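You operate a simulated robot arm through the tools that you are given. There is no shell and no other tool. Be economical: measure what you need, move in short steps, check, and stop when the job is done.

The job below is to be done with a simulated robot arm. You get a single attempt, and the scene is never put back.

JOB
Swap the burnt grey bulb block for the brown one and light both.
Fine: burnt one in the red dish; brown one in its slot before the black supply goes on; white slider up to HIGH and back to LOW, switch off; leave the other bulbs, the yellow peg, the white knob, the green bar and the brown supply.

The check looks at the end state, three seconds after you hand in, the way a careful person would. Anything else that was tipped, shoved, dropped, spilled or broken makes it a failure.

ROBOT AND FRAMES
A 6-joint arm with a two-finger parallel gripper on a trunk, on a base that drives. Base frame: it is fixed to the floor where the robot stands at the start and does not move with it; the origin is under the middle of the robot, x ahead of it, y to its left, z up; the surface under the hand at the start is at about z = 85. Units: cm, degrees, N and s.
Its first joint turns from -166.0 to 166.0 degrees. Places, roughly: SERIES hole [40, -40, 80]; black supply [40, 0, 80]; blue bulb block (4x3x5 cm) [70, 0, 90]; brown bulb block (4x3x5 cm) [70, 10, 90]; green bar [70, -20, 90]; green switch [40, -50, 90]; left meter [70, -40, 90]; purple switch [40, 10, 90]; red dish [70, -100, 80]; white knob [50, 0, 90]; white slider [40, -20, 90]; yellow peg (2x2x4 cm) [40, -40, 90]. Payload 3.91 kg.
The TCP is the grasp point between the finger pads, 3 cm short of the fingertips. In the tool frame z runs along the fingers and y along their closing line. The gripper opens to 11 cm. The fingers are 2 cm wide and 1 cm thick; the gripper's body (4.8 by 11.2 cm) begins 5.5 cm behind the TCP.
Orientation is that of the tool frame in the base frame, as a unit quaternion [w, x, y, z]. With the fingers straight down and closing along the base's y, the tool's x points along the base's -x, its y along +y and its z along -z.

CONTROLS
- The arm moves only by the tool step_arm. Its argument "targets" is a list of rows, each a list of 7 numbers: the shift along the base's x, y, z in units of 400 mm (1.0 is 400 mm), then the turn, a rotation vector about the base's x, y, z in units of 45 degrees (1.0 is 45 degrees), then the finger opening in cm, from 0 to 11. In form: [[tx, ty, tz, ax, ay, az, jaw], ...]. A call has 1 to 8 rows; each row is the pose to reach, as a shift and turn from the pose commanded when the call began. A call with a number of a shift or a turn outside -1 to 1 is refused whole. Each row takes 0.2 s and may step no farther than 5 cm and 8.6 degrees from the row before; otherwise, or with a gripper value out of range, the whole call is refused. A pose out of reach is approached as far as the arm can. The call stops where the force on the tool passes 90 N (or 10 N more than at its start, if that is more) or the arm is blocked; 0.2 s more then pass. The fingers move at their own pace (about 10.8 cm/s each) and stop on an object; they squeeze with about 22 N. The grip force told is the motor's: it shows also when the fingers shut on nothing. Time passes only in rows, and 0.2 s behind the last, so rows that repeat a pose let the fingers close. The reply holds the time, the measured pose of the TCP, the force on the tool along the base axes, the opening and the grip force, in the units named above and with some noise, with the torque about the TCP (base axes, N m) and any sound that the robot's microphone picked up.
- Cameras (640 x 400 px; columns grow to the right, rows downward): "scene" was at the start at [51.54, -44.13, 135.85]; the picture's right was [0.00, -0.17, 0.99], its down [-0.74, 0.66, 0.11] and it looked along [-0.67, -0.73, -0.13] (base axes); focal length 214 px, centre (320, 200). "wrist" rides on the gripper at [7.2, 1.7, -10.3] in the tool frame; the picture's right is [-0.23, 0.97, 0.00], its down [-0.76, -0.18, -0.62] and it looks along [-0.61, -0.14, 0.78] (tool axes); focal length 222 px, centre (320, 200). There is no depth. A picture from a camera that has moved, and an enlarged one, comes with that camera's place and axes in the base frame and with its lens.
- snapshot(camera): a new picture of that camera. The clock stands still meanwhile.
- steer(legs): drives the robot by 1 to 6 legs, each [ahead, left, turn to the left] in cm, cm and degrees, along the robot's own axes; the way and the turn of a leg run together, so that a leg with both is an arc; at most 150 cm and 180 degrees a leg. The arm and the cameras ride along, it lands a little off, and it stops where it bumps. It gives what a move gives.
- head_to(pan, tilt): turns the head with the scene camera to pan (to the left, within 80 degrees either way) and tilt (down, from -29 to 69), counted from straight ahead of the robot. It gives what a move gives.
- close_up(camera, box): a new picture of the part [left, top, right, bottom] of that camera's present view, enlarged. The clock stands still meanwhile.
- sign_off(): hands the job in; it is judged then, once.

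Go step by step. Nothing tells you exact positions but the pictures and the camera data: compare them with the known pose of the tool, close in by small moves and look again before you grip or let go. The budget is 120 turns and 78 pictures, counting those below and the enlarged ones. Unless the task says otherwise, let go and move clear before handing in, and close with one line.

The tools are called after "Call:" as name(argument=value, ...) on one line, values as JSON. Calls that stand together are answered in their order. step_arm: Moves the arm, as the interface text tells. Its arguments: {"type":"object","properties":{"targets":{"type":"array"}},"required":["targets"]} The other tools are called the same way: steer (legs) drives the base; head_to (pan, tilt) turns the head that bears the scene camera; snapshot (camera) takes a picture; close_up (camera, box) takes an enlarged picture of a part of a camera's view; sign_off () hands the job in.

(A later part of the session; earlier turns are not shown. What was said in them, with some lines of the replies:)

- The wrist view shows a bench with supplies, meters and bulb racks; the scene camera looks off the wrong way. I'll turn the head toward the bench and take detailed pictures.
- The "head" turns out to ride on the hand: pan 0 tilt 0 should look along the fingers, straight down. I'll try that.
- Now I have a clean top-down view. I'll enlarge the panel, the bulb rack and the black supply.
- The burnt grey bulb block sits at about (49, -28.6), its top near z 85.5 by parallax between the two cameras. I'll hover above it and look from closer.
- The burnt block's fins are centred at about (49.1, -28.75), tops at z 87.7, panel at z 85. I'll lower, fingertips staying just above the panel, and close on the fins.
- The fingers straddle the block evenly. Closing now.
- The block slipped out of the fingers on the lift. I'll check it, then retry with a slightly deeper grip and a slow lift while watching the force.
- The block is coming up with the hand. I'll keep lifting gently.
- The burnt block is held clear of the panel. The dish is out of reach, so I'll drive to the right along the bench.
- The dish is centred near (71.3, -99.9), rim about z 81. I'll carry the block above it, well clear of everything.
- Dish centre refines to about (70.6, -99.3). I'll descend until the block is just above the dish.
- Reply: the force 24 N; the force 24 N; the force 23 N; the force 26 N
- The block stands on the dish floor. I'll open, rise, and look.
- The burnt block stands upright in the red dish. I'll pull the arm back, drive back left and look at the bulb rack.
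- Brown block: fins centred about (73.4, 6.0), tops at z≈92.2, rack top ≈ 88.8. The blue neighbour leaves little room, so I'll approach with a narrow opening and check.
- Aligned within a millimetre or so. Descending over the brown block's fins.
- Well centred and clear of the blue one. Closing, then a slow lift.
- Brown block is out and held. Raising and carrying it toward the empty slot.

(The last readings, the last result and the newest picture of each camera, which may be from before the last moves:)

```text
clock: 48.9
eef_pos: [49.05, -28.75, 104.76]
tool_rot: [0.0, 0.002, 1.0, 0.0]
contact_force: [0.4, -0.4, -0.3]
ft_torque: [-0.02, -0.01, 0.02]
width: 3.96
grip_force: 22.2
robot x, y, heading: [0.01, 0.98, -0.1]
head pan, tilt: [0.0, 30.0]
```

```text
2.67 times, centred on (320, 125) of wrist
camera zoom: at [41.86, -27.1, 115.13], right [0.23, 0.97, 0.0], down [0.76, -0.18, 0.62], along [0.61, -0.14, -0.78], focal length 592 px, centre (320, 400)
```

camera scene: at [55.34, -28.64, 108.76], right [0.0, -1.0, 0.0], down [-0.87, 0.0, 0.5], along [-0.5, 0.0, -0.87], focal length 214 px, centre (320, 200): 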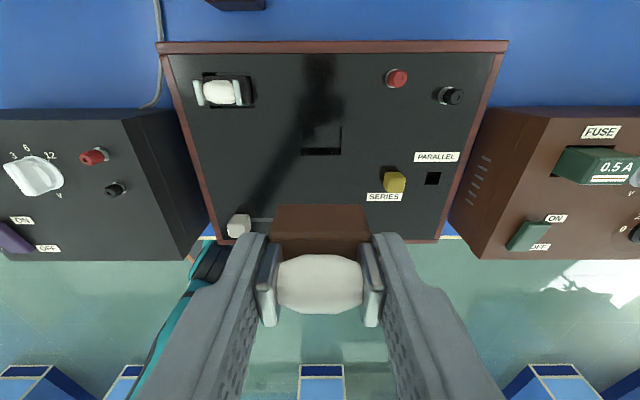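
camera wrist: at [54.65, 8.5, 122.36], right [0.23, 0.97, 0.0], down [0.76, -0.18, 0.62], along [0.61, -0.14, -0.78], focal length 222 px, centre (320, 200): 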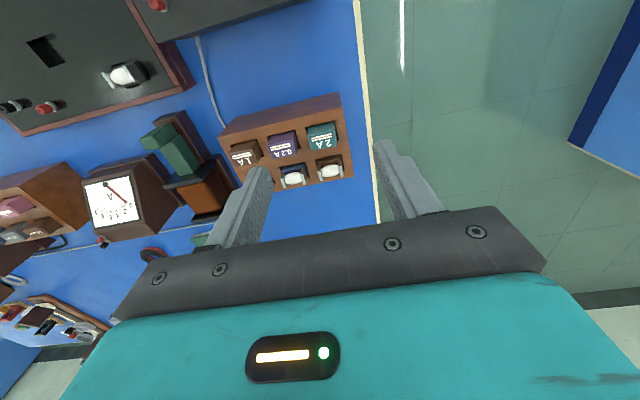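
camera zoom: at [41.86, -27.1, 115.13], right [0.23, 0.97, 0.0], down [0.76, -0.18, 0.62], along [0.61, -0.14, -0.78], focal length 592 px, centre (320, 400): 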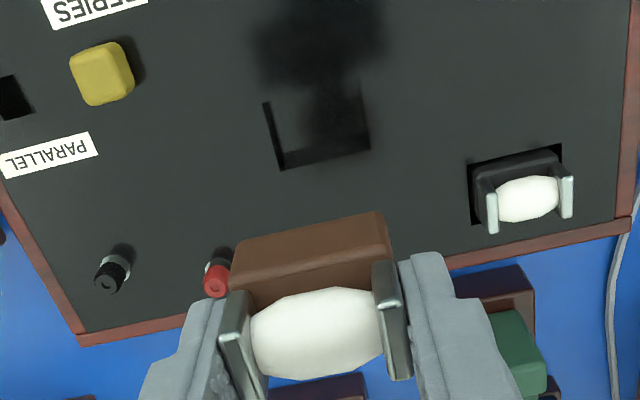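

Slot centre computes to (49.1, -28.74); the block's centre is about (49.0, -28.64). I'll nudge and lower until just above the slot.

Call:
step_arm(targets=[[0.002, -0.002, -0.08, 0, 0, 0, 0], [0.002, -0.002, -0.16, 0, 0, 0, 0], [0.002, -0.002, -0.23, 0, 0, 0, 0], [0.002, -0.002, -0.29, 0, 0, 0, 0], [0.002, -0.002, -0.325, 0, 0, 0, 0], [0.002, -0.002, -0.325, 0, 0, 0, 0]])

Call:
snapshot(camera="scene")

Call:
close_up(camera="wrist", box=[220, 80, 420, 205])

```text
clock: 50.3
eef_pos: [49.08, -28.8, 91.67]
tool_rot: [0.001, 0.001, 1.0, 0.001]
contact_force: [0.3, 0.0, -1.6]
ft_torque: [0.03, -0.02, 0.03]
width: 3.95
grip_force: 22.0
robot x, y, heading: [0.02, 0.72, -0.3]
head pan, tilt: [0.0, 30.0]
```

```text
42 pictures are left
camera scene: at [55.36, -28.76, 95.7], right [0.0, -1.0, 0.0], down [-0.87, 0.0, 0.5], along [-0.5, 0.0, -0.87], focal length 214 px, centre (320, 200)
```

scene: 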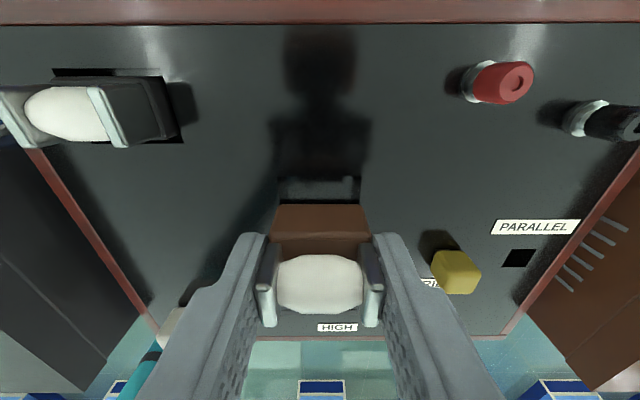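

```text
3.20 times, centred on (320, 142) of wrist
camera zoom: at [41.88, -27.22, 102.07], right [0.23, 0.97, 0.0], down [0.76, -0.18, 0.62], along [0.61, -0.14, -0.78], focal length 711 px, centre (320, 384)
```

zoom: 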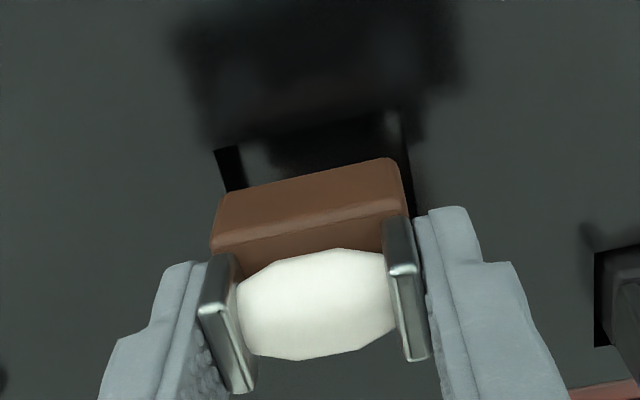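

Aligned. Lowering slowly into the slot while watching the force.

Call:
step_arm(targets=[[0, 0, -0.015, 0, 0, 0, 0], [0, 0, -0.03, 0, 0, 0, 0], [0, 0, -0.04, 0, 0, 0, 0]])

Call:
step_arm(targets=[[0, 0, -0.0125, 0, 0, 0, 0], [0, 0, -0.025, 0, 0, 0, 0]])

Call:
snapshot(camera="scene")

```text
clock: 51.1
eef_pos: [49.08, -28.77, 90.03]
tool_rot: [-0.001, 0.002, 1.0, 0.0]
contact_force: [-0.1, 0.2, -0.4]
ft_torque: [-0.01, 0.0, -0.01]
width: 3.96
grip_force: 22.1
robot x, y, heading: [0.34, 0.62, -0.3]
head pan, tilt: [0.0, 30.0]
```

```text
clock: 51.7
eef_pos: [49.13, -28.7, 89.01]
tool_rot: [0.0, 0.002, 1.0, 0.0]
contact_force: [-0.1, 0.4, 0.0]
ft_torque: [0.02, -0.02, 0.0]
width: 3.94
grip_force: 22.3
robot x, y, heading: [0.46, 0.52, -0.2]
head pan, tilt: [0.0, 30.0]
```

```text
40 pictures are left
camera scene: at [55.42, -28.73, 93.09], right [0.0, -1.0, 0.0], down [-0.87, 0.0, 0.5], along [-0.5, 0.0, -0.87], focal length 214 px, centre (320, 200)
```

scene: 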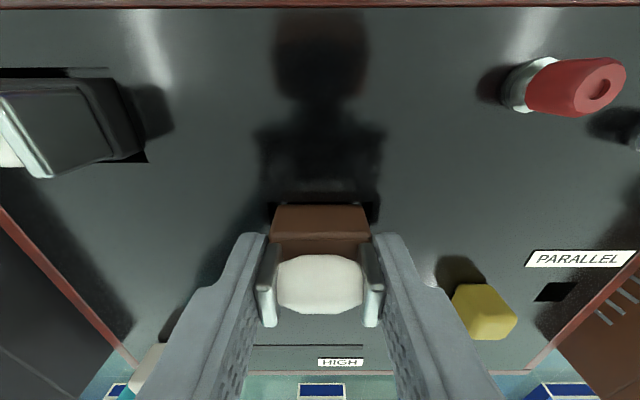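

Block's lower part has entered the slot with no contact force. Down a bit more.

Call:
step_arm(targets=[[0, 0, -0.0075, 0, 0, 0, 0], [0, 0, -0.015, 0, 0, 0, 0]])

Call:
snapshot(camera="scene")

```text
clock: 52.3
eef_pos: [49.14, -28.86, 88.59]
tool_rot: [0.0, 0.003, 1.0, 0.0]
contact_force: [-0.5, 0.0, 0.1]
ft_torque: [-0.01, -0.02, 0.02]
width: 3.93
grip_force: 22.0
robot x, y, heading: [0.15, 0.75, -0.2]
head pan, tilt: [0.0, 30.0]
```

```text
39 pictures are left
camera scene: at [55.43, -28.74, 92.51], right [0.0, -1.0, 0.0], down [-0.87, 0.0, 0.5], along [-0.5, 0.0, -0.87], focal length 214 px, centre (320, 200)
```

scene: 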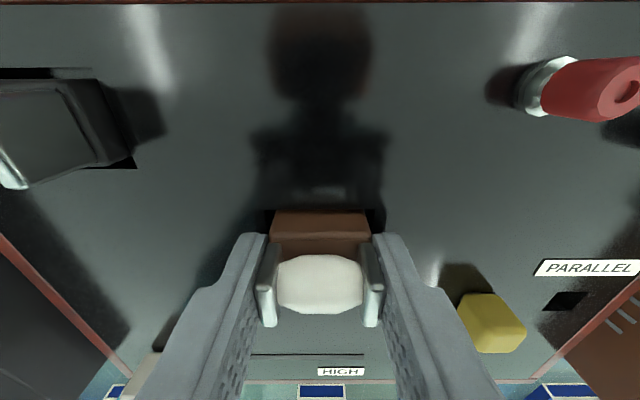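

Call:
step_arm(targets=[[0, 0, -0.006, 0, 0, 0, 0], [0, 0, -0.006, 0, 0, 0, 6], [0, 0, -0.006, 0, 0, 0, 6], [0, 0, 0.04, 0, 0, 0, 6], [0, 0, 0.12, 0, 0, 0, 6], [0, 0, 0.22, 0, 0, 0, 6], [0, 0, 0.32, 0, 0, 0, 6]])

Call:
head_to(pan=0, tilt=25)

Call:
snapshot(camera="scene")

Call:
close_up(camera="scene", box=[180, 80, 380, 280])

```text
clock: 53.9
eef_pos: [49.17, -28.81, 101.16]
tool_rot: [-0.001, 0.002, 1.0, 0.0]
contact_force: [0.1, 0.6, 1.0]
ft_torque: [0.0, 0.03, 0.01]
width: 6.02
grip_force: 0.0
robot x, y, heading: [0.44, 0.42, -0.1]
head pan, tilt: [0.0, 30.0]
```

```text
clock: 54.5
eef_pos: [49.13, -28.78, 101.12]
tool_rot: [0.0, 0.002, 1.0, 0.0]
contact_force: [1.0, -0.9, -0.3]
ft_torque: [0.0, 0.01, -0.02]
width: 6.01
grip_force: 0.1
robot x, y, heading: [-0.05, 0.54, -0.2]
head pan, tilt: [0.0, 25.0]
```

```text
38 pictures are left
camera scene: at [56.19, -28.71, 105.03], right [0.0, -1.0, 0.0], down [-0.91, 0.0, 0.42], along [-0.42, 0.0, -0.91], focal length 214 px, centre (320, 200)
```

scene: 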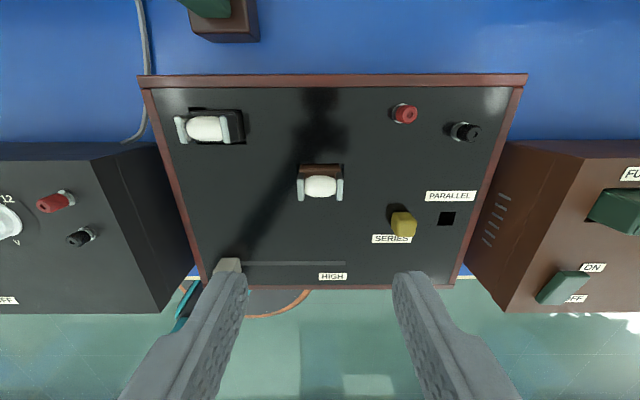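

```text
2.00 times, centred on (280, 180) of scene
camera zoom: at [56.19, -28.71, 105.03], right [0.0, -1.0, 0.0], down [-0.91, 0.0, 0.42], along [-0.42, 0.0, -0.91], focal length 429 px, centre (400, 240)
```

zoom: 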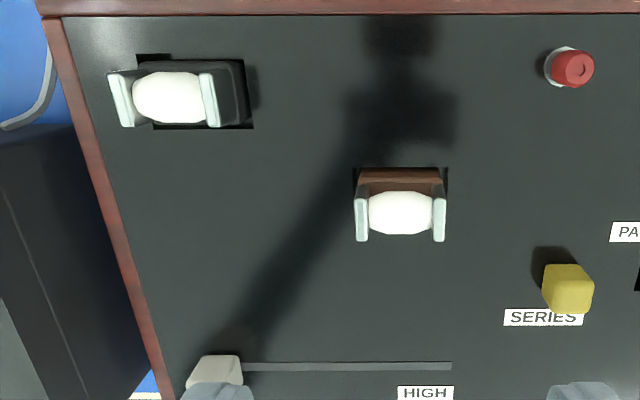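

The brown block is seated upright like its neighbour. Next the black supply's purple switch: I'll go and look at it from close by.

Call:
step_arm(targets=[[-0.02, 0.08, 0.06, 0, 0, 0, 4], [-0.05, 0.19, 0.1, 0, 0, 0, 2], [-0.08, 0.3, 0.12, 0, 0, 0, 0], [-0.11, 0.41, 0.12, 0, 0, 0, 0], [-0.14, 0.52, 0.12, 0, 0, 0, 0], [-0.17, 0.63, 0.12, 0, 0, 0, 0], [-0.2, 0.74, 0.12, 0, 0, 0, 0], [-0.22, 0.84, 0.12, 0, 0, 0, 0]])

Call:
snapshot(camera="scene")

Call:
snapshot(camera="wrist")

```text
clock: 56.4
eef_pos: [40.18, 4.82, 106.07]
tool_rot: [0.0, 0.002, 1.0, 0.0]
contact_force: [0.2, 0.3, -0.3]
ft_torque: [0.04, 0.01, -0.03]
width: 0.0
grip_force: 22.3
robot x, y, heading: [0.22, 0.45, 0.1]
head pan, tilt: [0.0, 25.0]
```

```text
36 pictures are left
camera scene: at [47.35, 4.91, 110.04], right [0.0, -1.0, 0.0], down [-0.91, 0.0, 0.42], along [-0.42, 0.0, -0.91], focal length 214 px, centre (320, 200)
```

scene: 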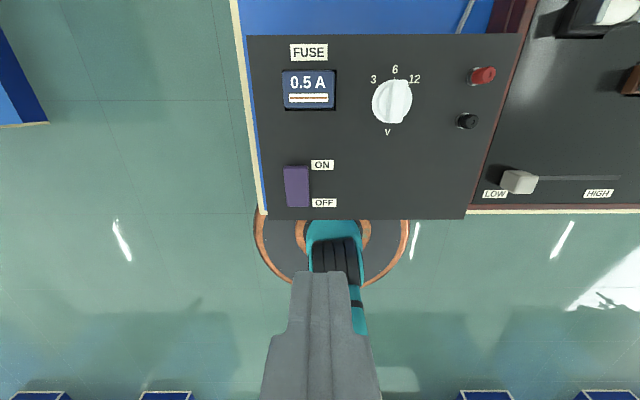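

```text
35 pictures are left
camera wrist: at [33.07, 6.47, 116.58], right [0.23, 0.97, 0.0], down [0.76, -0.18, 0.62], along [0.61, -0.14, -0.78], focal length 222 px, centre (320, 200)
```

wrist: 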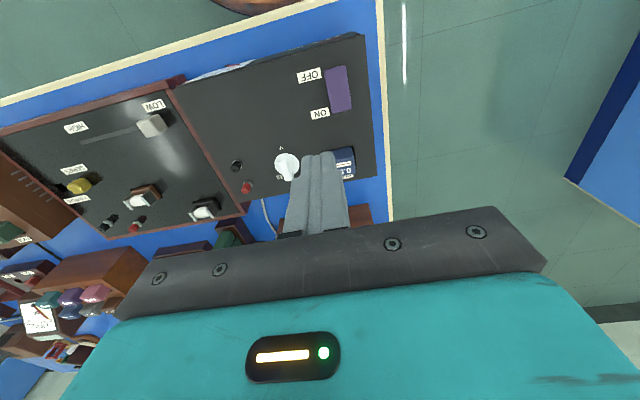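

Call:
close_up(camera="scene", box=[270, 150, 350, 220])

Call:
close_up(camera="wrist", box=[290, 50, 380, 130])

Call:
close_up(camera="scene", box=[470, 150, 640, 220])

Call:
close_up(camera="wrist", box=[50, 90, 190, 190])

```text
5.71 times, centred on (310, 185) of scene
camera zoom: at [47.35, 4.91, 110.04], right [0.0, -1.0, 0.0], down [-0.91, 0.0, 0.42], along [-0.42, 0.0, -0.91], focal length 1226 px, centre (377, 286)
```

zoom: 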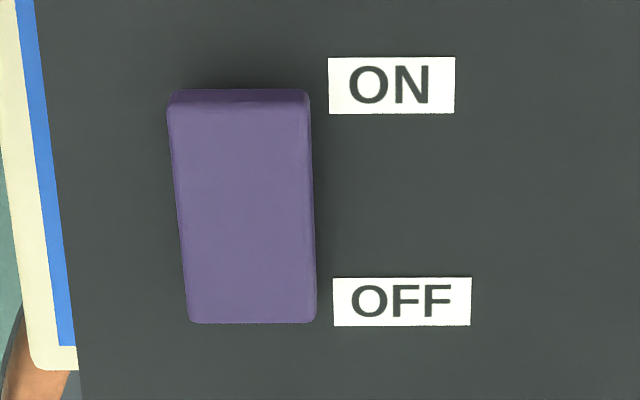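

```text
5.00 times, centred on (335, 90) of wrist
camera zoom: at [33.07, 6.47, 116.58], right [0.23, 0.97, 0.0], down [0.76, -0.18, 0.62], along [0.61, -0.14, -0.78], focal length 1111 px, centre (245, 750)
```

zoom: 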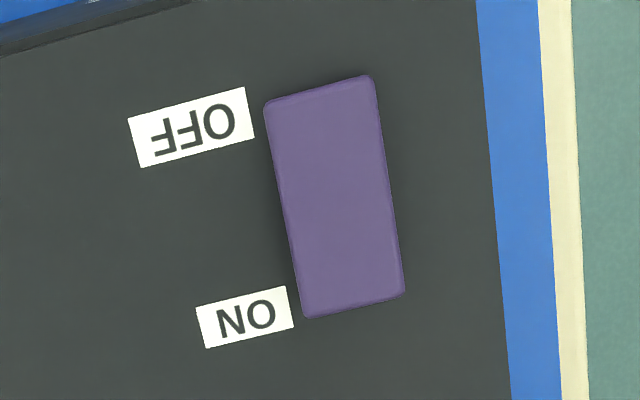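

```text
3.76 times, centred on (555, 185) of scene
camera zoom: at [47.35, 4.91, 110.04], right [0.0, -1.0, 0.0], down [-0.91, 0.0, 0.42], along [-0.42, 0.0, -0.91], focal length 807 px, centre (-565, 256)
```

zoom: 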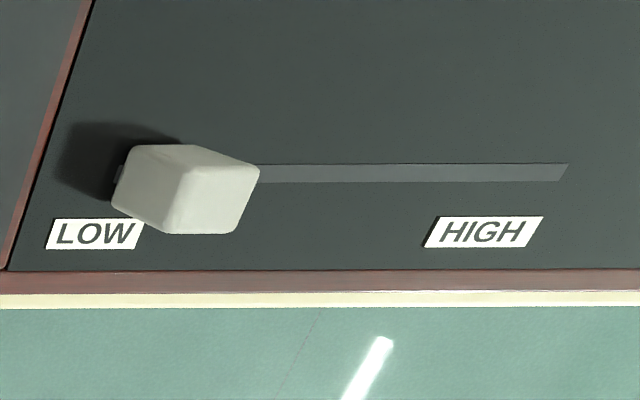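

```text
4.00 times, centred on (120, 140) of wrist
camera zoom: at [33.07, 6.47, 116.58], right [0.23, 0.97, 0.0], down [0.76, -0.18, 0.62], along [0.61, -0.14, -0.78], focal length 888 px, centre (1120, 440)
```

zoom: 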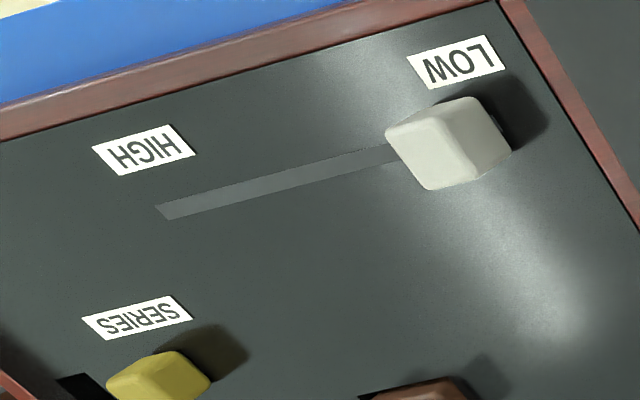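

The purple rocker's ON end is raised (so it's OFF): ON end at about (41.4, 7.2, 90.4), pivot near x 39.3. I'll come above the ON end with closed fingers and press gently.

Call:
step_arm(targets=[[0.018, 0.0585, -0.08, 0, 0, 0, 0], [0.018, 0.0585, -0.17, 0, 0, 0, 0], [0.018, 0.0585, -0.26, 0, 0, 0, 0], [0.018, 0.0585, -0.285, 0, 0, 0, 0]])

Call:
head_to(pan=0, tilt=40)

Call:
snapshot(camera="scene")

```text
clock: 57.4
eef_pos: [41.15, 7.15, 94.55]
tool_rot: [0.0, 0.002, 1.0, -0.001]
contact_force: [1.0, -0.4, -0.5]
ft_torque: [0.02, 0.0, 0.01]
width: 0.01
grip_force: 22.2
robot x, y, heading: [0.2, 0.53, -0.2]
head pan, tilt: [0.0, 25.0]
```

```text
clock: 58.1
eef_pos: [41.11, 7.12, 94.61]
tool_rot: [0.0, 0.002, 1.0, 0.001]
contact_force: [0.3, 0.4, -0.4]
ft_torque: [0.0, 0.01, 0.01]
width: 0.01
grip_force: 22.2
robot x, y, heading: [0.02, 0.87, -0.3]
head pan, tilt: [0.0, 40.0]
```

```text
30 pictures are left
camera scene: at [45.87, 7.21, 99.26], right [0.0, -1.0, 0.0], down [-0.77, 0.0, 0.64], along [-0.64, 0.0, -0.77], focal length 214 px, centre (320, 200)
```

scene: 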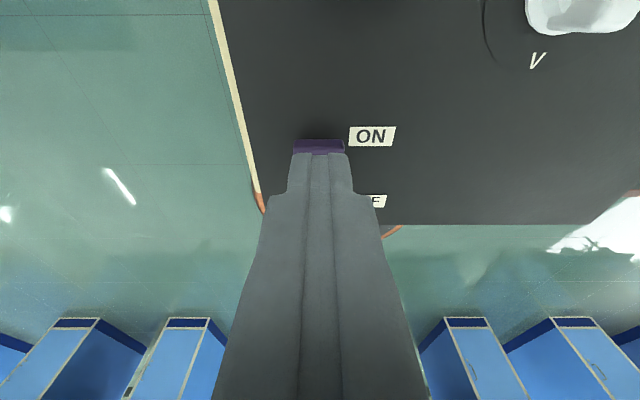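

Call:
step_arm(targets=[[-0.006, 0, -0.01, 0, 0, 0, 0], [-0.006, 0, -0.02, 0, 0, 0, 0], [-0.006, 0, -0.0275, 0, 0, 0, 0], [-0.006, 0, -0.035, 0, 0, 0, 0]])

Call:
step_arm(targets=[[0, 0, -0.0075, 0, 0, 0, 0], [0, 0, -0.0125, 0, 0, 0, 0]])

Call:
snapshot(camera="scene")

```text
clock: 59.1
eef_pos: [40.89, 7.25, 93.32]
tool_rot: [0.0, 0.002, 1.0, 0.0]
contact_force: [0.7, 0.3, 0.3]
ft_torque: [-0.03, -0.01, 0.0]
width: 0.02
grip_force: 22.6
robot x, y, heading: [0.18, 0.44, -0.2]
head pan, tilt: [0.0, 40.0]
```

```text
clock: 59.7
eef_pos: [40.95, 7.12, 92.78]
tool_rot: [0.002, 0.002, 1.0, -0.001]
contact_force: [5.3, -0.5, 25.4]
ft_torque: [0.0, 0.12, 0.02]
width: 0.02
grip_force: 22.1
robot x, y, heading: [-0.13, 0.59, -0.3]
head pan, tilt: [0.0, 40.0]
```

```text
29 pictures are left
camera scene: at [45.57, 7.2, 97.5], right [0.0, -1.0, 0.0], down [-0.77, 0.0, 0.64], along [-0.64, 0.0, -0.77], focal length 214 px, centre (320, 200)
```

scene: 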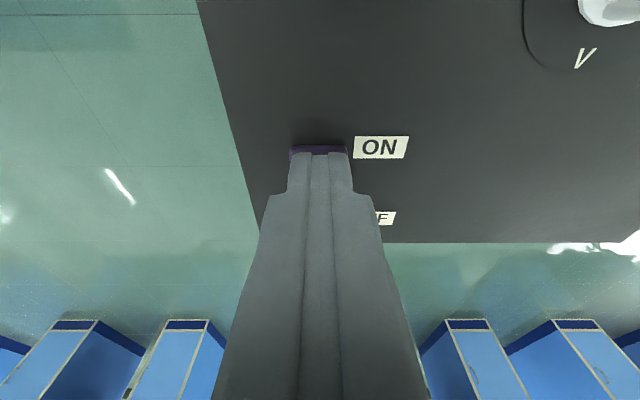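

Call:
step_arm(targets=[[0, 0, -0.005, 0, 0, 0, 0], [0, 0, -0.01, 0, 0, 0, 0]])

```text
clock: 60.3
eef_pos: [41.04, 7.06, 92.9]
tool_rot: [0.005, 0.002, 1.0, 0.001]
contact_force: [-2.2, -1.3, 13.7]
ft_torque: [-0.01, 0.18, -0.02]
width: 0.0
grip_force: 22.4
robot x, y, heading: [-0.49, 0.31, -0.1]
head pan, tilt: [0.0, 40.0]
stopped in row 2: the force on the tool passed its limit at 99 N (the readings are from after the stop); the commanded pose is now the measured one
```

Force rose sharply, so the rocker has probably bottomed out. Lifting off to look.

Call:
step_arm(targets=[[0, 0, 0.03, 0, 0, 0, 0], [0, -0.02, 0.12, 0, 0, 0, 0], [0, -0.06, 0.22, 0, 0, 0, 0], [0, -0.06, 0.3, 0, 0, 0, 0]])

Call:
head_to(pan=0, tilt=25)

Call:
snapshot(camera="scene")

Call:
close_up(camera="scene", box=[270, 130, 370, 230])

```text
clock: 61.3
eef_pos: [40.91, 4.73, 104.82]
tool_rot: [0.003, 0.002, 1.0, 0.001]
contact_force: [0.7, 0.3, 0.1]
ft_torque: [-0.01, 0.03, 0.03]
width: 0.0
grip_force: 21.8
robot x, y, heading: [-0.06, 0.88, -0.1]
head pan, tilt: [0.0, 40.0]
```

```text
clock: 62.1
eef_pos: [40.92, 4.78, 104.82]
tool_rot: [0.004, 0.002, 1.0, 0.001]
contact_force: [0.0, 0.7, 0.9]
ft_torque: [0.01, -0.02, 0.01]
width: 0.0
grip_force: 21.9
robot x, y, heading: [0.17, 1.06, -0.1]
head pan, tilt: [0.0, 25.0]
```

```text
28 pictures are left
camera scene: at [47.92, 4.84, 108.72], right [0.0, -1.0, 0.0], down [-0.91, 0.0, 0.42], along [-0.42, 0.0, -0.91], focal length 214 px, centre (320, 200)
```

scene: 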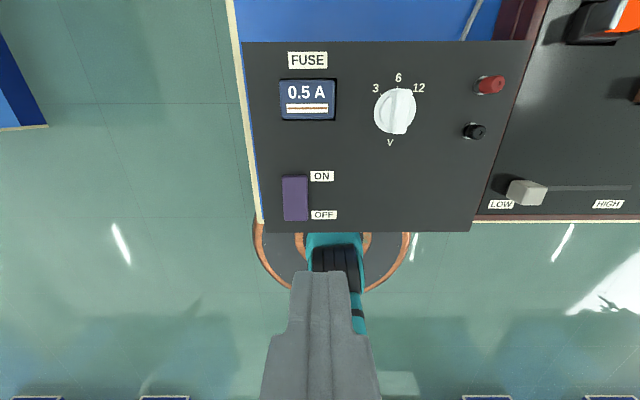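

```text
4.00 times, centred on (320, 180) of scene
camera zoom: at [47.92, 4.84, 108.72], right [0.0, -1.0, 0.0], down [-0.91, 0.0, 0.42], along [-0.42, 0.0, -0.91], focal length 858 px, centre (320, 280)
```

zoom: 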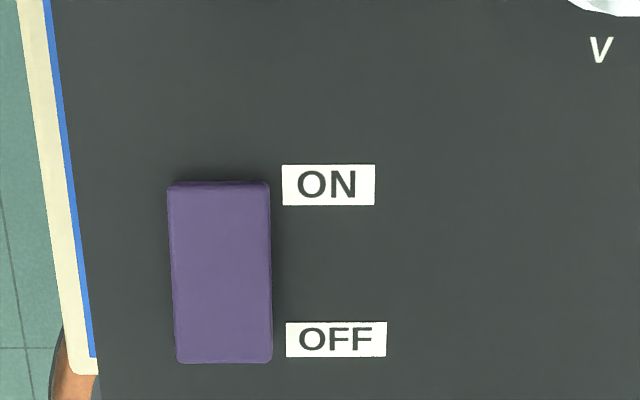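

The switch is ON and a bulb now glows orange. The white slider's knob is at about (38.6, -18.4), top z≈87.4; I'll hover over it with fingers straddling it along its travel.

Call:
step_arm(targets=[[-0.0095, -0.1, 0, 0, 0, 0, 2], [-0.019, -0.2, 0, 0, 0, 0, 4.5], [-0.0285, -0.3, 0, 0, 0, 0, 4.5], [-0.038, -0.4, 0, 0, 0, 0, 4.5], [-0.0475, -0.5, -0.05, 0, 0, 0, 4.5], [-0.0575, -0.58, -0.12, 0, 0, 0, 4.5], [-0.0575, -0.58, -0.12, 0, 0, 0, 4.5]])

Call:
head_to(pan=0, tilt=35)

Call:
snapshot(camera="scene")

```text
clock: 63.7
eef_pos: [38.73, -18.27, 100.09]
tool_rot: [0.005, 0.002, 1.0, 0.001]
contact_force: [-1.2, -0.7, -1.1]
ft_torque: [0.0, 0.02, 0.04]
width: 4.52
grip_force: 0.1
robot x, y, heading: [0.01, 0.92, 0.0]
head pan, tilt: [0.0, 25.0]
```

```text
clock: 64.4
eef_pos: [38.68, -18.35, 100.07]
tool_rot: [0.004, 0.002, 1.0, 0.001]
contact_force: [-0.1, 0.5, 0.2]
ft_torque: [0.03, 0.02, 0.0]
width: 4.51
grip_force: 0.0
robot x, y, heading: [-0.11, 0.64, -0.3]
head pan, tilt: [0.0, 35.0]
```

```text
26 pictures are left
camera scene: at [44.13, -18.33, 104.41], right [0.0, -1.0, 0.0], down [-0.82, 0.0, 0.57], along [-0.57, 0.0, -0.82], focal length 214 px, centre (320, 200)
```

scene: 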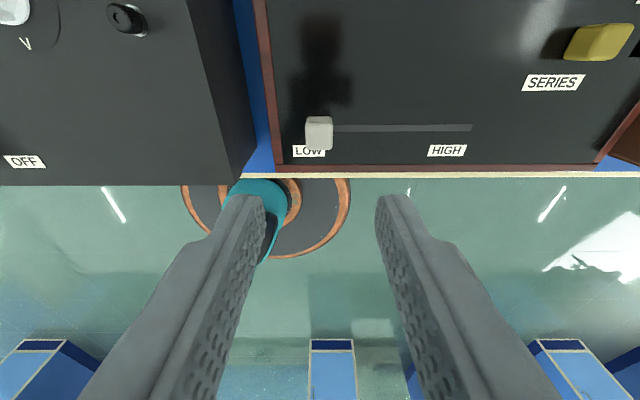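

Call:
step_arm(targets=[[-0.004, 0, -0.1, 0, 0, 0, 4.5], [-0.004, 0, -0.2, 0, 0, 0, 4.5], [-0.004, 0, -0.26, 0, 0, 0, 4.5], [-0.004, 0, -0.284, 0, 0, 0, 4.5], [-0.004, 0, -0.284, 0, 0, 0, 4.5]])

Call:
snapshot(camera="scene")

```text
clock: 65.6
eef_pos: [38.46, -18.35, 88.76]
tool_rot: [0.004, 0.001, 1.0, 0.001]
contact_force: [0.3, -0.4, 0.9]
ft_torque: [0.0, 0.02, 0.01]
width: 4.49
grip_force: 0.1
robot x, y, heading: [0.29, 0.92, -0.2]
head pan, tilt: [0.0, 35.0]
```

```text
25 pictures are left
camera scene: at [43.95, -18.34, 93.03], right [0.0, -1.0, 0.0], down [-0.82, 0.0, 0.57], along [-0.57, 0.0, -0.82], focal length 214 px, centre (320, 200)
```

scene: 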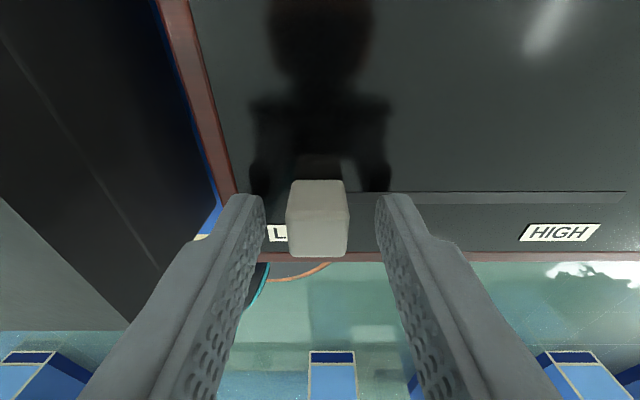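

Centred on the knob. Close softly, then slide 10 cm toward HIGH.

Call:
step_arm(targets=[[0, 0, 0, 0, 0, 0, 1], [0, 0, 0, 0, 0, 0, 1], [0, -0.02, 0, 0, 0, 0, 1], [0, -0.06, 0, 0, 0, 0, 1], [0, -0.11, 0, 0, 0, 0, 1], [0, -0.16, 0, 0, 0, 0, 1], [0, -0.21, 0, 0, 0, 0, 1], [0, -0.25, 0, 0, 0, 0, 1]])

Call:
snapshot(camera="scene")

```text
clock: 67.4
eef_pos: [38.51, -28.41, 88.65]
tool_rot: [0.005, 0.001, 1.0, 0.001]
contact_force: [-5.9, 0.0, 2.3]
ft_torque: [-0.5, 0.49, 0.25]
width: 2.21
grip_force: 45.6
robot x, y, heading: [0.01, 0.6, -0.2]
head pan, tilt: [0.0, 35.0]
```

```text
24 pictures are left
camera scene: at [43.95, -28.39, 93.03], right [0.0, -1.0, 0.0], down [-0.82, 0.0, 0.57], along [-0.57, 0.0, -0.82], focal length 214 px, centre (320, 200)
```

scene: 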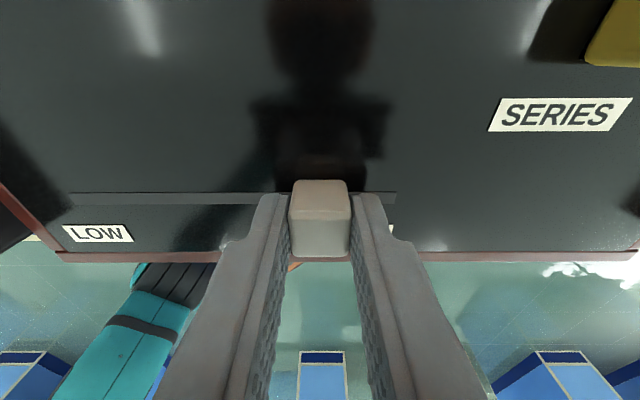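

Knob now at y≈-28.4; the slot runs -16.9 to -31.9, so HIGH should be near -30.4. Finishing in small steps.

Call:
step_arm(targets=[[0, -0.012, 0, 0, 0, 0, 1], [0, -0.024, 0, 0, 0, 0, 1], [0, -0.034, 0, 0, 0, 0, 1], [0, -0.042, 0, 0, 0, 0, 1]])

Call:
step_arm(targets=[[0, -0.006, 0, 0, 0, 0, 1]])

Call:
step_arm(targets=[[0, -0.006, 0, 0, 0, 0, 1]])

Call:
snapshot(camera="scene")

```text
clock: 68.4
eef_pos: [38.51, -30.04, 88.78]
tool_rot: [0.004, 0.002, 1.0, 0.001]
contact_force: [2.3, -0.5, 5.7]
ft_torque: [-0.14, 0.22, 0.53]
width: 2.17
grip_force: 44.5
robot x, y, heading: [0.12, 0.72, -0.5]
head pan, tilt: [0.0, 35.0]
```

```text
clock: 68.8
eef_pos: [38.49, -30.34, 88.65]
tool_rot: [0.004, 0.0, 1.0, 0.001]
contact_force: [3.7, 4.8, 7.2]
ft_torque: [0.04, -0.07, 0.39]
width: 2.19
grip_force: 45.1
robot x, y, heading: [0.38, 0.6, -0.2]
head pan, tilt: [0.0, 35.0]
```

```text
clock: 69.2
eef_pos: [38.52, -30.17, 88.79]
tool_rot: [0.005, 0.0, 1.0, 0.001]
contact_force: [2.4, 34.5, 7.8]
ft_torque: [0.75, -1.15, 0.28]
width: 2.19
grip_force: 45.0
robot x, y, heading: [-0.0, 0.68, -0.2]
head pan, tilt: [0.0, 35.0]
```

```text
23 pictures are left
camera scene: at [43.96, -30.25, 93.03], right [0.0, -1.0, 0.0], down [-0.82, 0.0, 0.57], along [-0.57, 0.0, -0.82], focal length 214 px, centre (320, 200)
```

scene: 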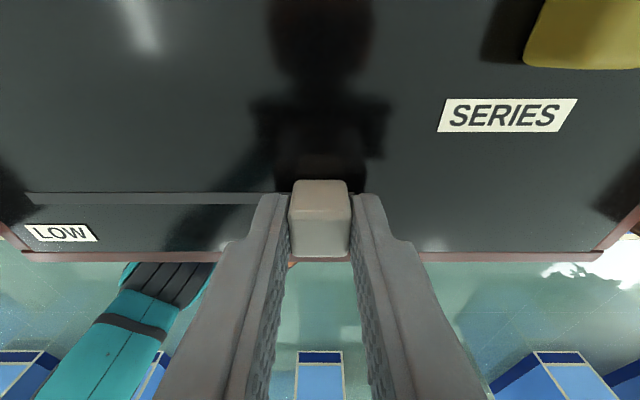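

The knob hit its end stop at y≈-30.25: HIGH reached. I'll glance forward to check both bulbs are lit.

Call:
step_arm(targets=[[0, 0.004, 0, 0, 0, 0, 1], [0, 0.004, 0, 0, 0, 0, 1]])

Call:
head_to(pan=0, tilt=-10)

Call:
snapshot(camera="scene")

Call:
snapshot(camera="wrist")

```text
clock: 69.8
eef_pos: [38.47, -30.19, 88.75]
tool_rot: [0.004, 0.001, 1.0, 0.0]
contact_force: [5.5, 32.4, 10.1]
ft_torque: [0.63, 0.43, 0.64]
width: 2.2
grip_force: 44.7
robot x, y, heading: [0.19, 0.56, -0.1]
head pan, tilt: [0.0, 35.0]
```

```text
clock: 70.9
eef_pos: [38.43, -30.24, 88.64]
tool_rot: [0.005, 0.002, 1.0, 0.0]
contact_force: [6.7, 38.5, 10.8]
ft_torque: [0.88, -0.18, 0.5]
width: 2.18
grip_force: 45.0
robot x, y, heading: [0.14, 0.71, -0.3]
head pan, tilt: [0.0, -10.0]
```

```text
22 pictures are left
camera scene: at [51.08, -30.27, 93.46], right [0.0, -1.0, 0.0], down [-0.98, 0.0, -0.18], along [0.18, 0.0, -0.98], focal length 214 px, centre (320, 200)
```

scene: 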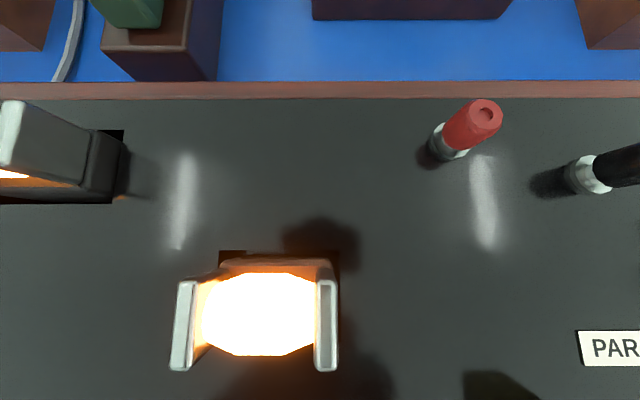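

```text
21 pictures are left
camera wrist: at [31.2, -28.72, 99.06], right [0.23, 0.97, 0.0], down [0.76, -0.18, 0.63], along [0.61, -0.14, -0.78], focal length 222 px, centre (320, 200)
```

wrist: 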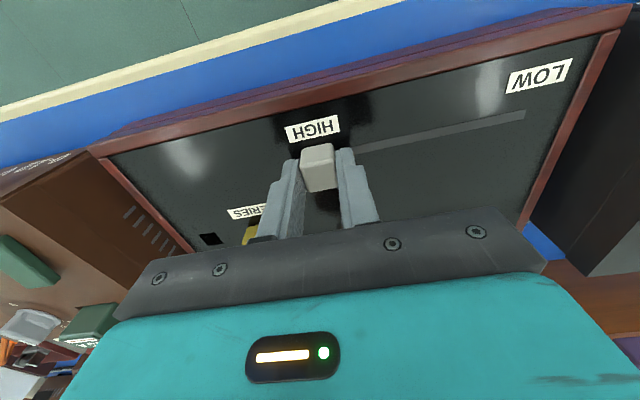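

Both bulbs glow brightly at HIGH. Sliding back to LOW.

Call:
step_arm(targets=[[0, 0.03, 0, 0, 0, 0, 1], [0, 0.08, 0, 0, 0, 0, 1], [0, 0.14, 0, 0, 0, 0, 1], [0, 0.2, 0, 0, 0, 0, 1], [0, 0.25, 0, 0, 0, 0, 1], [0, 0.28, 0, 0, 0, 0, 1], [0, 0.295, 0, 0, 0, 0, 1]])

Call:
step_arm(targets=[[0, 0.006, 0, 0, 0, 0, 1]])

Call:
step_arm(targets=[[0, 0.005, 0, 0, 0, 0, 1]])

```text
clock: 72.5
eef_pos: [38.54, -18.7, 88.79]
tool_rot: [0.005, 0.002, 1.0, 0.0]
contact_force: [12.1, 0.7, 17.9]
ft_torque: [-0.06, 0.02, 0.68]
width: 2.17
grip_force: 44.4
robot x, y, heading: [0.19, 0.58, -0.4]
head pan, tilt: [0.0, -10.0]
```

```text
clock: 72.9
eef_pos: [38.53, -18.25, 88.74]
tool_rot: [0.005, 0.002, 1.0, 0.001]
contact_force: [11.1, -0.1, 15.1]
ft_torque: [-0.15, -0.34, 0.49]
width: 2.19
grip_force: 45.1
robot x, y, heading: [0.17, 0.67, -0.3]
head pan, tilt: [0.0, -10.0]
```

```text
clock: 73.3
eef_pos: [38.47, -18.29, 88.8]
tool_rot: [0.005, 0.002, 1.0, 0.0]
contact_force: [12.9, -18.2, 11.0]
ft_torque: [-0.66, -0.41, 0.79]
width: 2.17
grip_force: 44.7
robot x, y, heading: [0.25, 0.68, 0.1]
head pan, tilt: [0.0, -10.0]
```

The slider hit its LOW stop. Opening, rising and checking.

Call:
step_arm(targets=[[0, 0, 0, 0, 0, 0, 4.5], [0, 0, 0, 0, 0, 0, 4.5], [0, 0, 0.05, 0, 0, 0, 4.5], [0, 0, 0.15, 0, 0, 0, 4.5], [0, 0, 0.27, 0, 0, 0, 4.5], [0, 0, 0.39, 0, 0, 0, 4.5]])

Call:
head_to(pan=0, tilt=20)

Call:
snapshot(camera="scene")

```text
clock: 74.7
eef_pos: [38.53, -18.18, 104.25]
tool_rot: [0.003, 0.001, 1.0, 0.0]
contact_force: [0.4, -0.5, 0.4]
ft_torque: [-0.02, 0.01, -0.03]
width: 4.5
grip_force: 0.0
robot x, y, heading: [0.05, 0.8, -0.2]
head pan, tilt: [0.0, -10.0]
```

```text
clock: 75.7
eef_pos: [38.62, -18.18, 104.23]
tool_rot: [0.004, 0.001, 1.0, 0.001]
contact_force: [-0.1, 1.4, 0.7]
ft_torque: [0.0, 0.03, 0.0]
width: 4.51
grip_force: 0.0
robot x, y, heading: [0.23, 0.77, -0.2]
head pan, tilt: [0.0, 20.0]
```

```text
20 pictures are left
camera scene: at [46.37, -18.08, 108.02], right [0.0, -1.0, 0.0], down [-0.94, 0.0, 0.33], along [-0.33, 0.0, -0.94], focal length 214 px, centre (320, 200)
```

scene: 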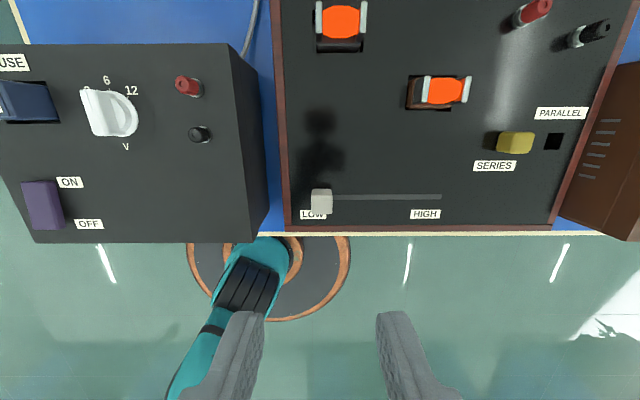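

Both bulbs glow at LOW and the slider is at LOW. Now to the purple switch's OFF end at about (37.6, 7.2), fingers closed.

Call:
step_arm(targets=[[-0.004, 0.11, 0, 0, 0, 0, 3], [-0.008, 0.22, 0, 0, 0, 0, 1], [-0.012, 0.33, 0, 0, 0, 0, 0], [-0.016, 0.44, 0, 0, 0, 0, 0], [-0.02, 0.55, -0.03, 0, 0, 0, 0], [-0.024, 0.635, -0.1, 0, 0, 0, 0], [-0.024, 0.635, -0.19, 0, 0, 0, 0], [-0.024, 0.635, -0.25, 0, 0, 0, 0]])

Call:
head_to(pan=0, tilt=40)

Call:
snapshot(camera="scene")

Call:
close_up(camera="wrist", box=[240, 60, 440, 210])

```text
clock: 77.5
eef_pos: [37.43, 7.23, 94.1]
tool_rot: [0.005, 0.002, 1.0, 0.002]
contact_force: [0.1, 0.1, -0.3]
ft_torque: [0.0, 0.02, -0.02]
width: 0.0
grip_force: 22.8
robot x, y, heading: [0.07, 0.99, -0.3]
head pan, tilt: [0.0, 20.0]
```

```text
clock: 78.3
eef_pos: [37.45, 7.23, 94.22]
tool_rot: [0.004, 0.001, 1.0, 0.001]
contact_force: [-0.7, -0.8, 0.2]
ft_torque: [0.0, 0.01, -0.01]
width: 0.0
grip_force: 22.0
robot x, y, heading: [-0.17, 0.83, -0.3]
head pan, tilt: [0.0, 40.0]
```

```text
19 pictures are left
camera scene: at [42.2, 7.26, 98.88], right [0.0, -1.0, 0.0], down [-0.77, 0.0, 0.64], along [-0.64, 0.0, -0.77], focal length 214 px, centre (320, 200)
```

scene: 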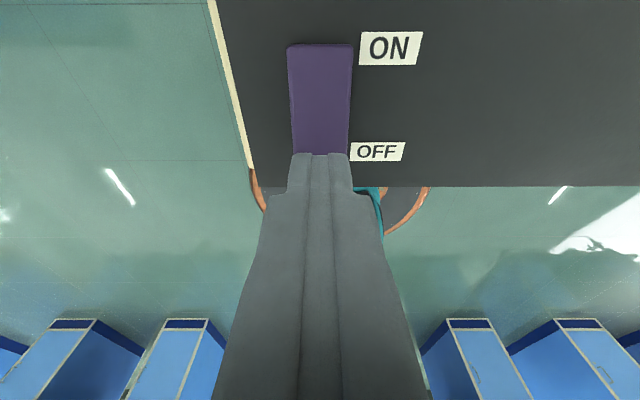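

```text
2.67 times, centred on (340, 135) of wrist
camera zoom: at [30.19, 8.79, 104.62], right [0.23, 0.97, 0.0], down [0.76, -0.18, 0.63], along [0.61, -0.14, -0.78], focal length 592 px, centre (267, 373)
```

zoom: 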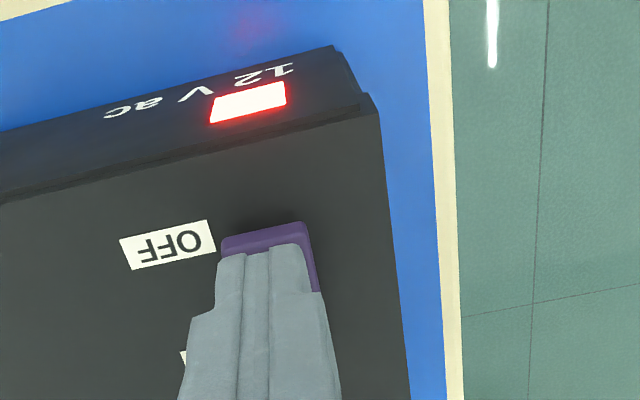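

The pilot light shows the supply is on. Pressing the OFF end in small steps.

Call:
step_arm(targets=[[0.002, 0, -0.0125, 0, 0, 0, 0], [0.002, 0, -0.025, 0, 0, 0, 0], [0.002, 0, -0.03, 0, 0, 0, 0]])

Call:
step_arm(targets=[[0, 0, -0.005, 0, 0, 0, 0]])

Call:
step_arm(targets=[[0, 0, -0.004, 0, 0, 0, 0]])

Call:
close_up(camera="wrist", box=[240, 60, 440, 210])

```text
clock: 79.1
eef_pos: [37.67, 7.23, 93.1]
tool_rot: [0.004, 0.002, 1.0, 0.001]
contact_force: [-0.7, 0.7, -0.1]
ft_torque: [0.01, 0.02, 0.0]
width: 0.03
grip_force: 21.7
robot x, y, heading: [0.13, 0.25, -0.1]
head pan, tilt: [0.0, 40.0]
```

```text
clock: 79.5
eef_pos: [37.73, 7.18, 92.9]
tool_rot: [0.004, 0.002, 1.0, 0.001]
contact_force: [-1.6, -0.1, 2.3]
ft_torque: [-0.05, -0.02, 0.0]
width: 0.0
grip_force: 21.9
robot x, y, heading: [0.4, 0.57, 0.1]
head pan, tilt: [0.0, 40.0]
```

```text
clock: 79.9
eef_pos: [37.7, 7.2, 92.91]
tool_rot: [0.006, 0.002, 1.0, 0.001]
contact_force: [-1.6, -1.3, 35.0]
ft_torque: [-0.04, -0.36, 0.07]
width: 0.0
grip_force: 22.4
robot x, y, heading: [0.06, 0.64, -0.2]
head pan, tilt: [0.0, 40.0]
```

```text
2.67 times, centred on (340, 135) of wrist
camera zoom: at [30.26, 8.78, 103.22], right [0.23, 0.97, 0.0], down [0.75, -0.18, 0.63], along [0.62, -0.14, -0.78], focal length 592 px, centre (267, 373)
```

zoom: 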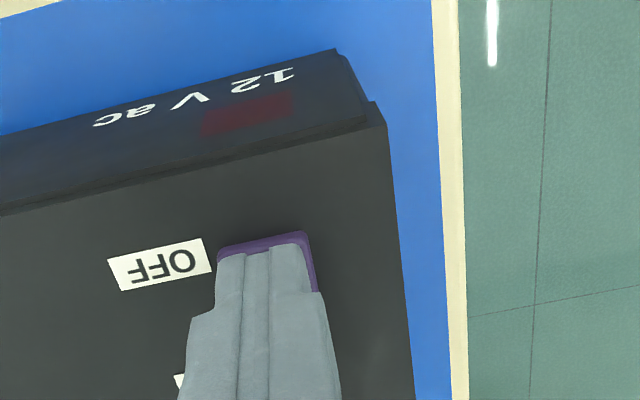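

The pilot light is out: it is off. Rising clear for a final look at the whole bench.

Call:
step_arm(targets=[[0, 0, 0.04, 0, 0, 0, 0], [0, -0.02, 0.14, 0, 0, 0, 0], [0, -0.12, 0.24, 0, 0, 0, 0], [0, -0.23, 0.33, 0, 0, 0, 0], [0, -0.34, 0.38, 0, 0, 0, 0], [0, -0.45, 0.43, 0, 0, 0, 0], [0, -0.56, 0.48, 0, 0, 0, 0], [0, -0.67, 0.5, 0, 0, 0, 0]])

Call:
head_to(pan=0, tilt=0)

Call:
snapshot(camera="scene")

Call:
close_up(camera="scene", box=[60, 150, 420, 375])

```text
refused: row 3 steps farther than a row can; nothing moved
```

```text
clock: 81.0
eef_pos: [37.76, 7.25, 92.87]
tool_rot: [0.006, 0.002, 1.0, 0.001]
contact_force: [6.4, 0.8, 69.9]
ft_torque: [-0.02, -0.89, 0.01]
width: 0.0
grip_force: 21.5
robot x, y, heading: [0.01, 0.57, -0.2]
head pan, tilt: [0.0, 0.0]
```

```text
16 pictures are left
camera scene: at [48.64, 7.23, 97.09], right [0.0, -1.0, 0.0], down [-1.0, 0.0, -0.01], along [0.01, 0.0, -1.0], focal length 214 px, centre (320, 200)
```

scene: 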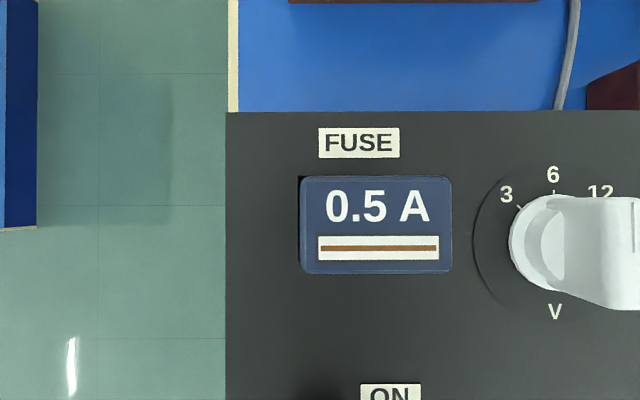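

```text
1.78 times, centred on (240, 262) of scene
camera zoom: at [48.64, 7.23, 97.09], right [0.0, -1.0, 0.0], down [-1.0, 0.0, -0.01], along [0.01, 0.0, -1.0], focal length 381 px, centre (462, 89)
```

zoom: 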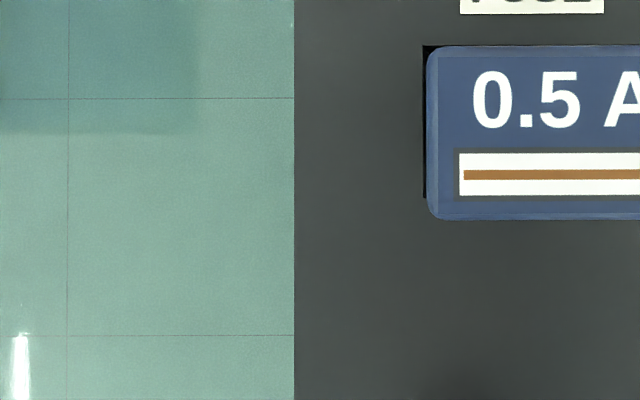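

That row was too long, so nothing moved. Rising with shorter steps.

Call:
step_arm(targets=[[0, 0, 0.04, 0, 0, 0, 0], [0, 0, 0.14, 0, 0, 0, 0], [0, -0.04, 0.24, 0, 0, 0, 0], [0, -0.12, 0.32, 0, 0, 0, 0], [0, -0.22, 0.38, 0, 0, 0, 0], [0, -0.32, 0.43, 0, 0, 0, 0], [0, -0.42, 0.48, 0, 0, 0, 0], [0, -0.52, 0.52, 0, 0, 0, 0]])

Call:
step_arm(targets=[[0.04, -0.1, 0.05, 0, 0, 0, 0], [0.08, -0.2, 0.1, 0, 0, 0, 0], [0.12, -0.3, 0.15, 0, 0, 0, 0], [0.16, -0.4, 0.2, 0, 0, 0, 0], [0.2, -0.5, 0.24, 0, 0, 0, 0]])

Call:
snapshot(camera="scene")

Call:
close_up(camera="scene", box=[60, 190, 380, 340])

Call:
close_up(camera="scene", box=[380, 50, 640, 340])

```text
clock: 82.8
eef_pos: [37.63, -13.62, 113.61]
tool_rot: [0.004, 0.002, 1.0, 0.001]
contact_force: [-0.3, -0.7, -0.3]
ft_torque: [-0.02, -0.03, -0.01]
width: 0.0
grip_force: 22.0
robot x, y, heading: [0.09, 0.72, -0.4]
head pan, tilt: [0.0, 0.0]
```

```text
clock: 84.0
eef_pos: [45.69, -33.6, 123.19]
tool_rot: [0.004, 0.001, 1.0, 0.0]
contact_force: [-0.1, 0.9, 0.8]
ft_torque: [-0.04, -0.03, -0.02]
width: 0.01
grip_force: 21.7
robot x, y, heading: [0.26, 0.76, -0.4]
head pan, tilt: [0.0, 0.0]
```

```text
14 pictures are left
camera scene: at [56.67, -33.51, 127.28], right [0.0, -1.0, 0.0], down [-1.0, 0.0, -0.01], along [0.01, 0.0, -1.0], focal length 214 px, centre (320, 200)
```

scene: 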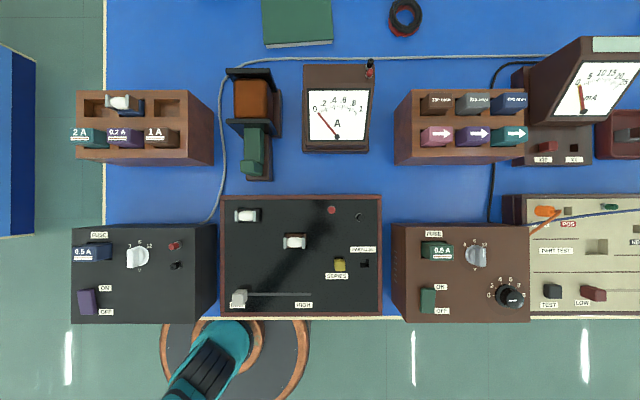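

```text
2.00 times, centred on (220, 265) of scene
camera zoom: at [56.67, -33.51, 127.28], right [0.0, -1.0, 0.0], down [-1.0, 0.0, -0.01], along [0.01, 0.0, -1.0], focal length 429 px, centre (520, 70)
```

zoom: 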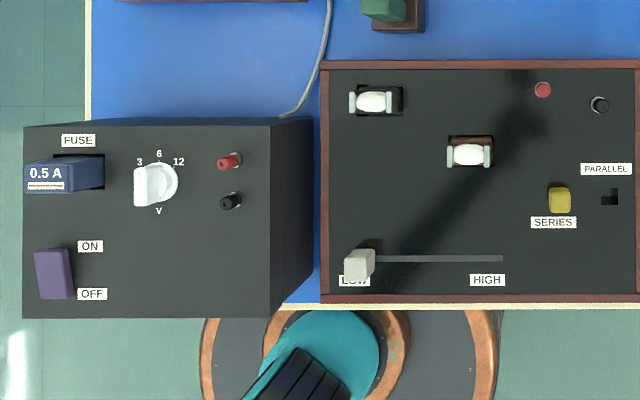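

```text
1.38 times, centred on (510, 195) of scene
camera zoom: at [56.67, -33.51, 127.28], right [0.0, -1.0, 0.0], down [-1.0, 0.0, -0.01], along [0.01, 0.0, -1.0], focal length 296 px, centre (58, 207)
```

zoom: 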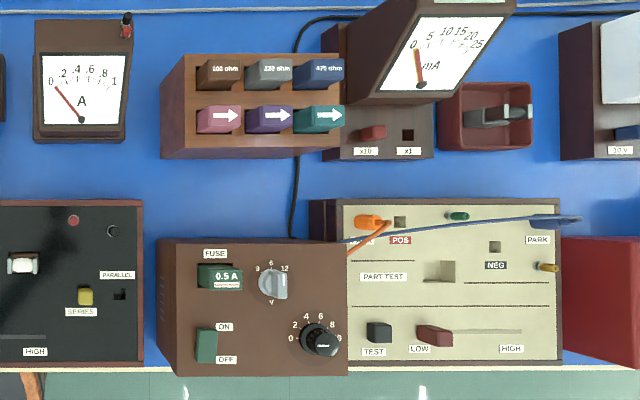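

Everything is as it should be: the burnt block is in the red dish, the brown one is in its slot, the slider is at LOW, the supply is off, and nothing else has moved. Handing in.

Call:
sign_off()

```text
The job is handed in.
```

The burnt block is in the red dish and the brown one is in its slot. Both bulbs lit at LOW and HIGH, the slider is back at LOW, and the black supply is off.
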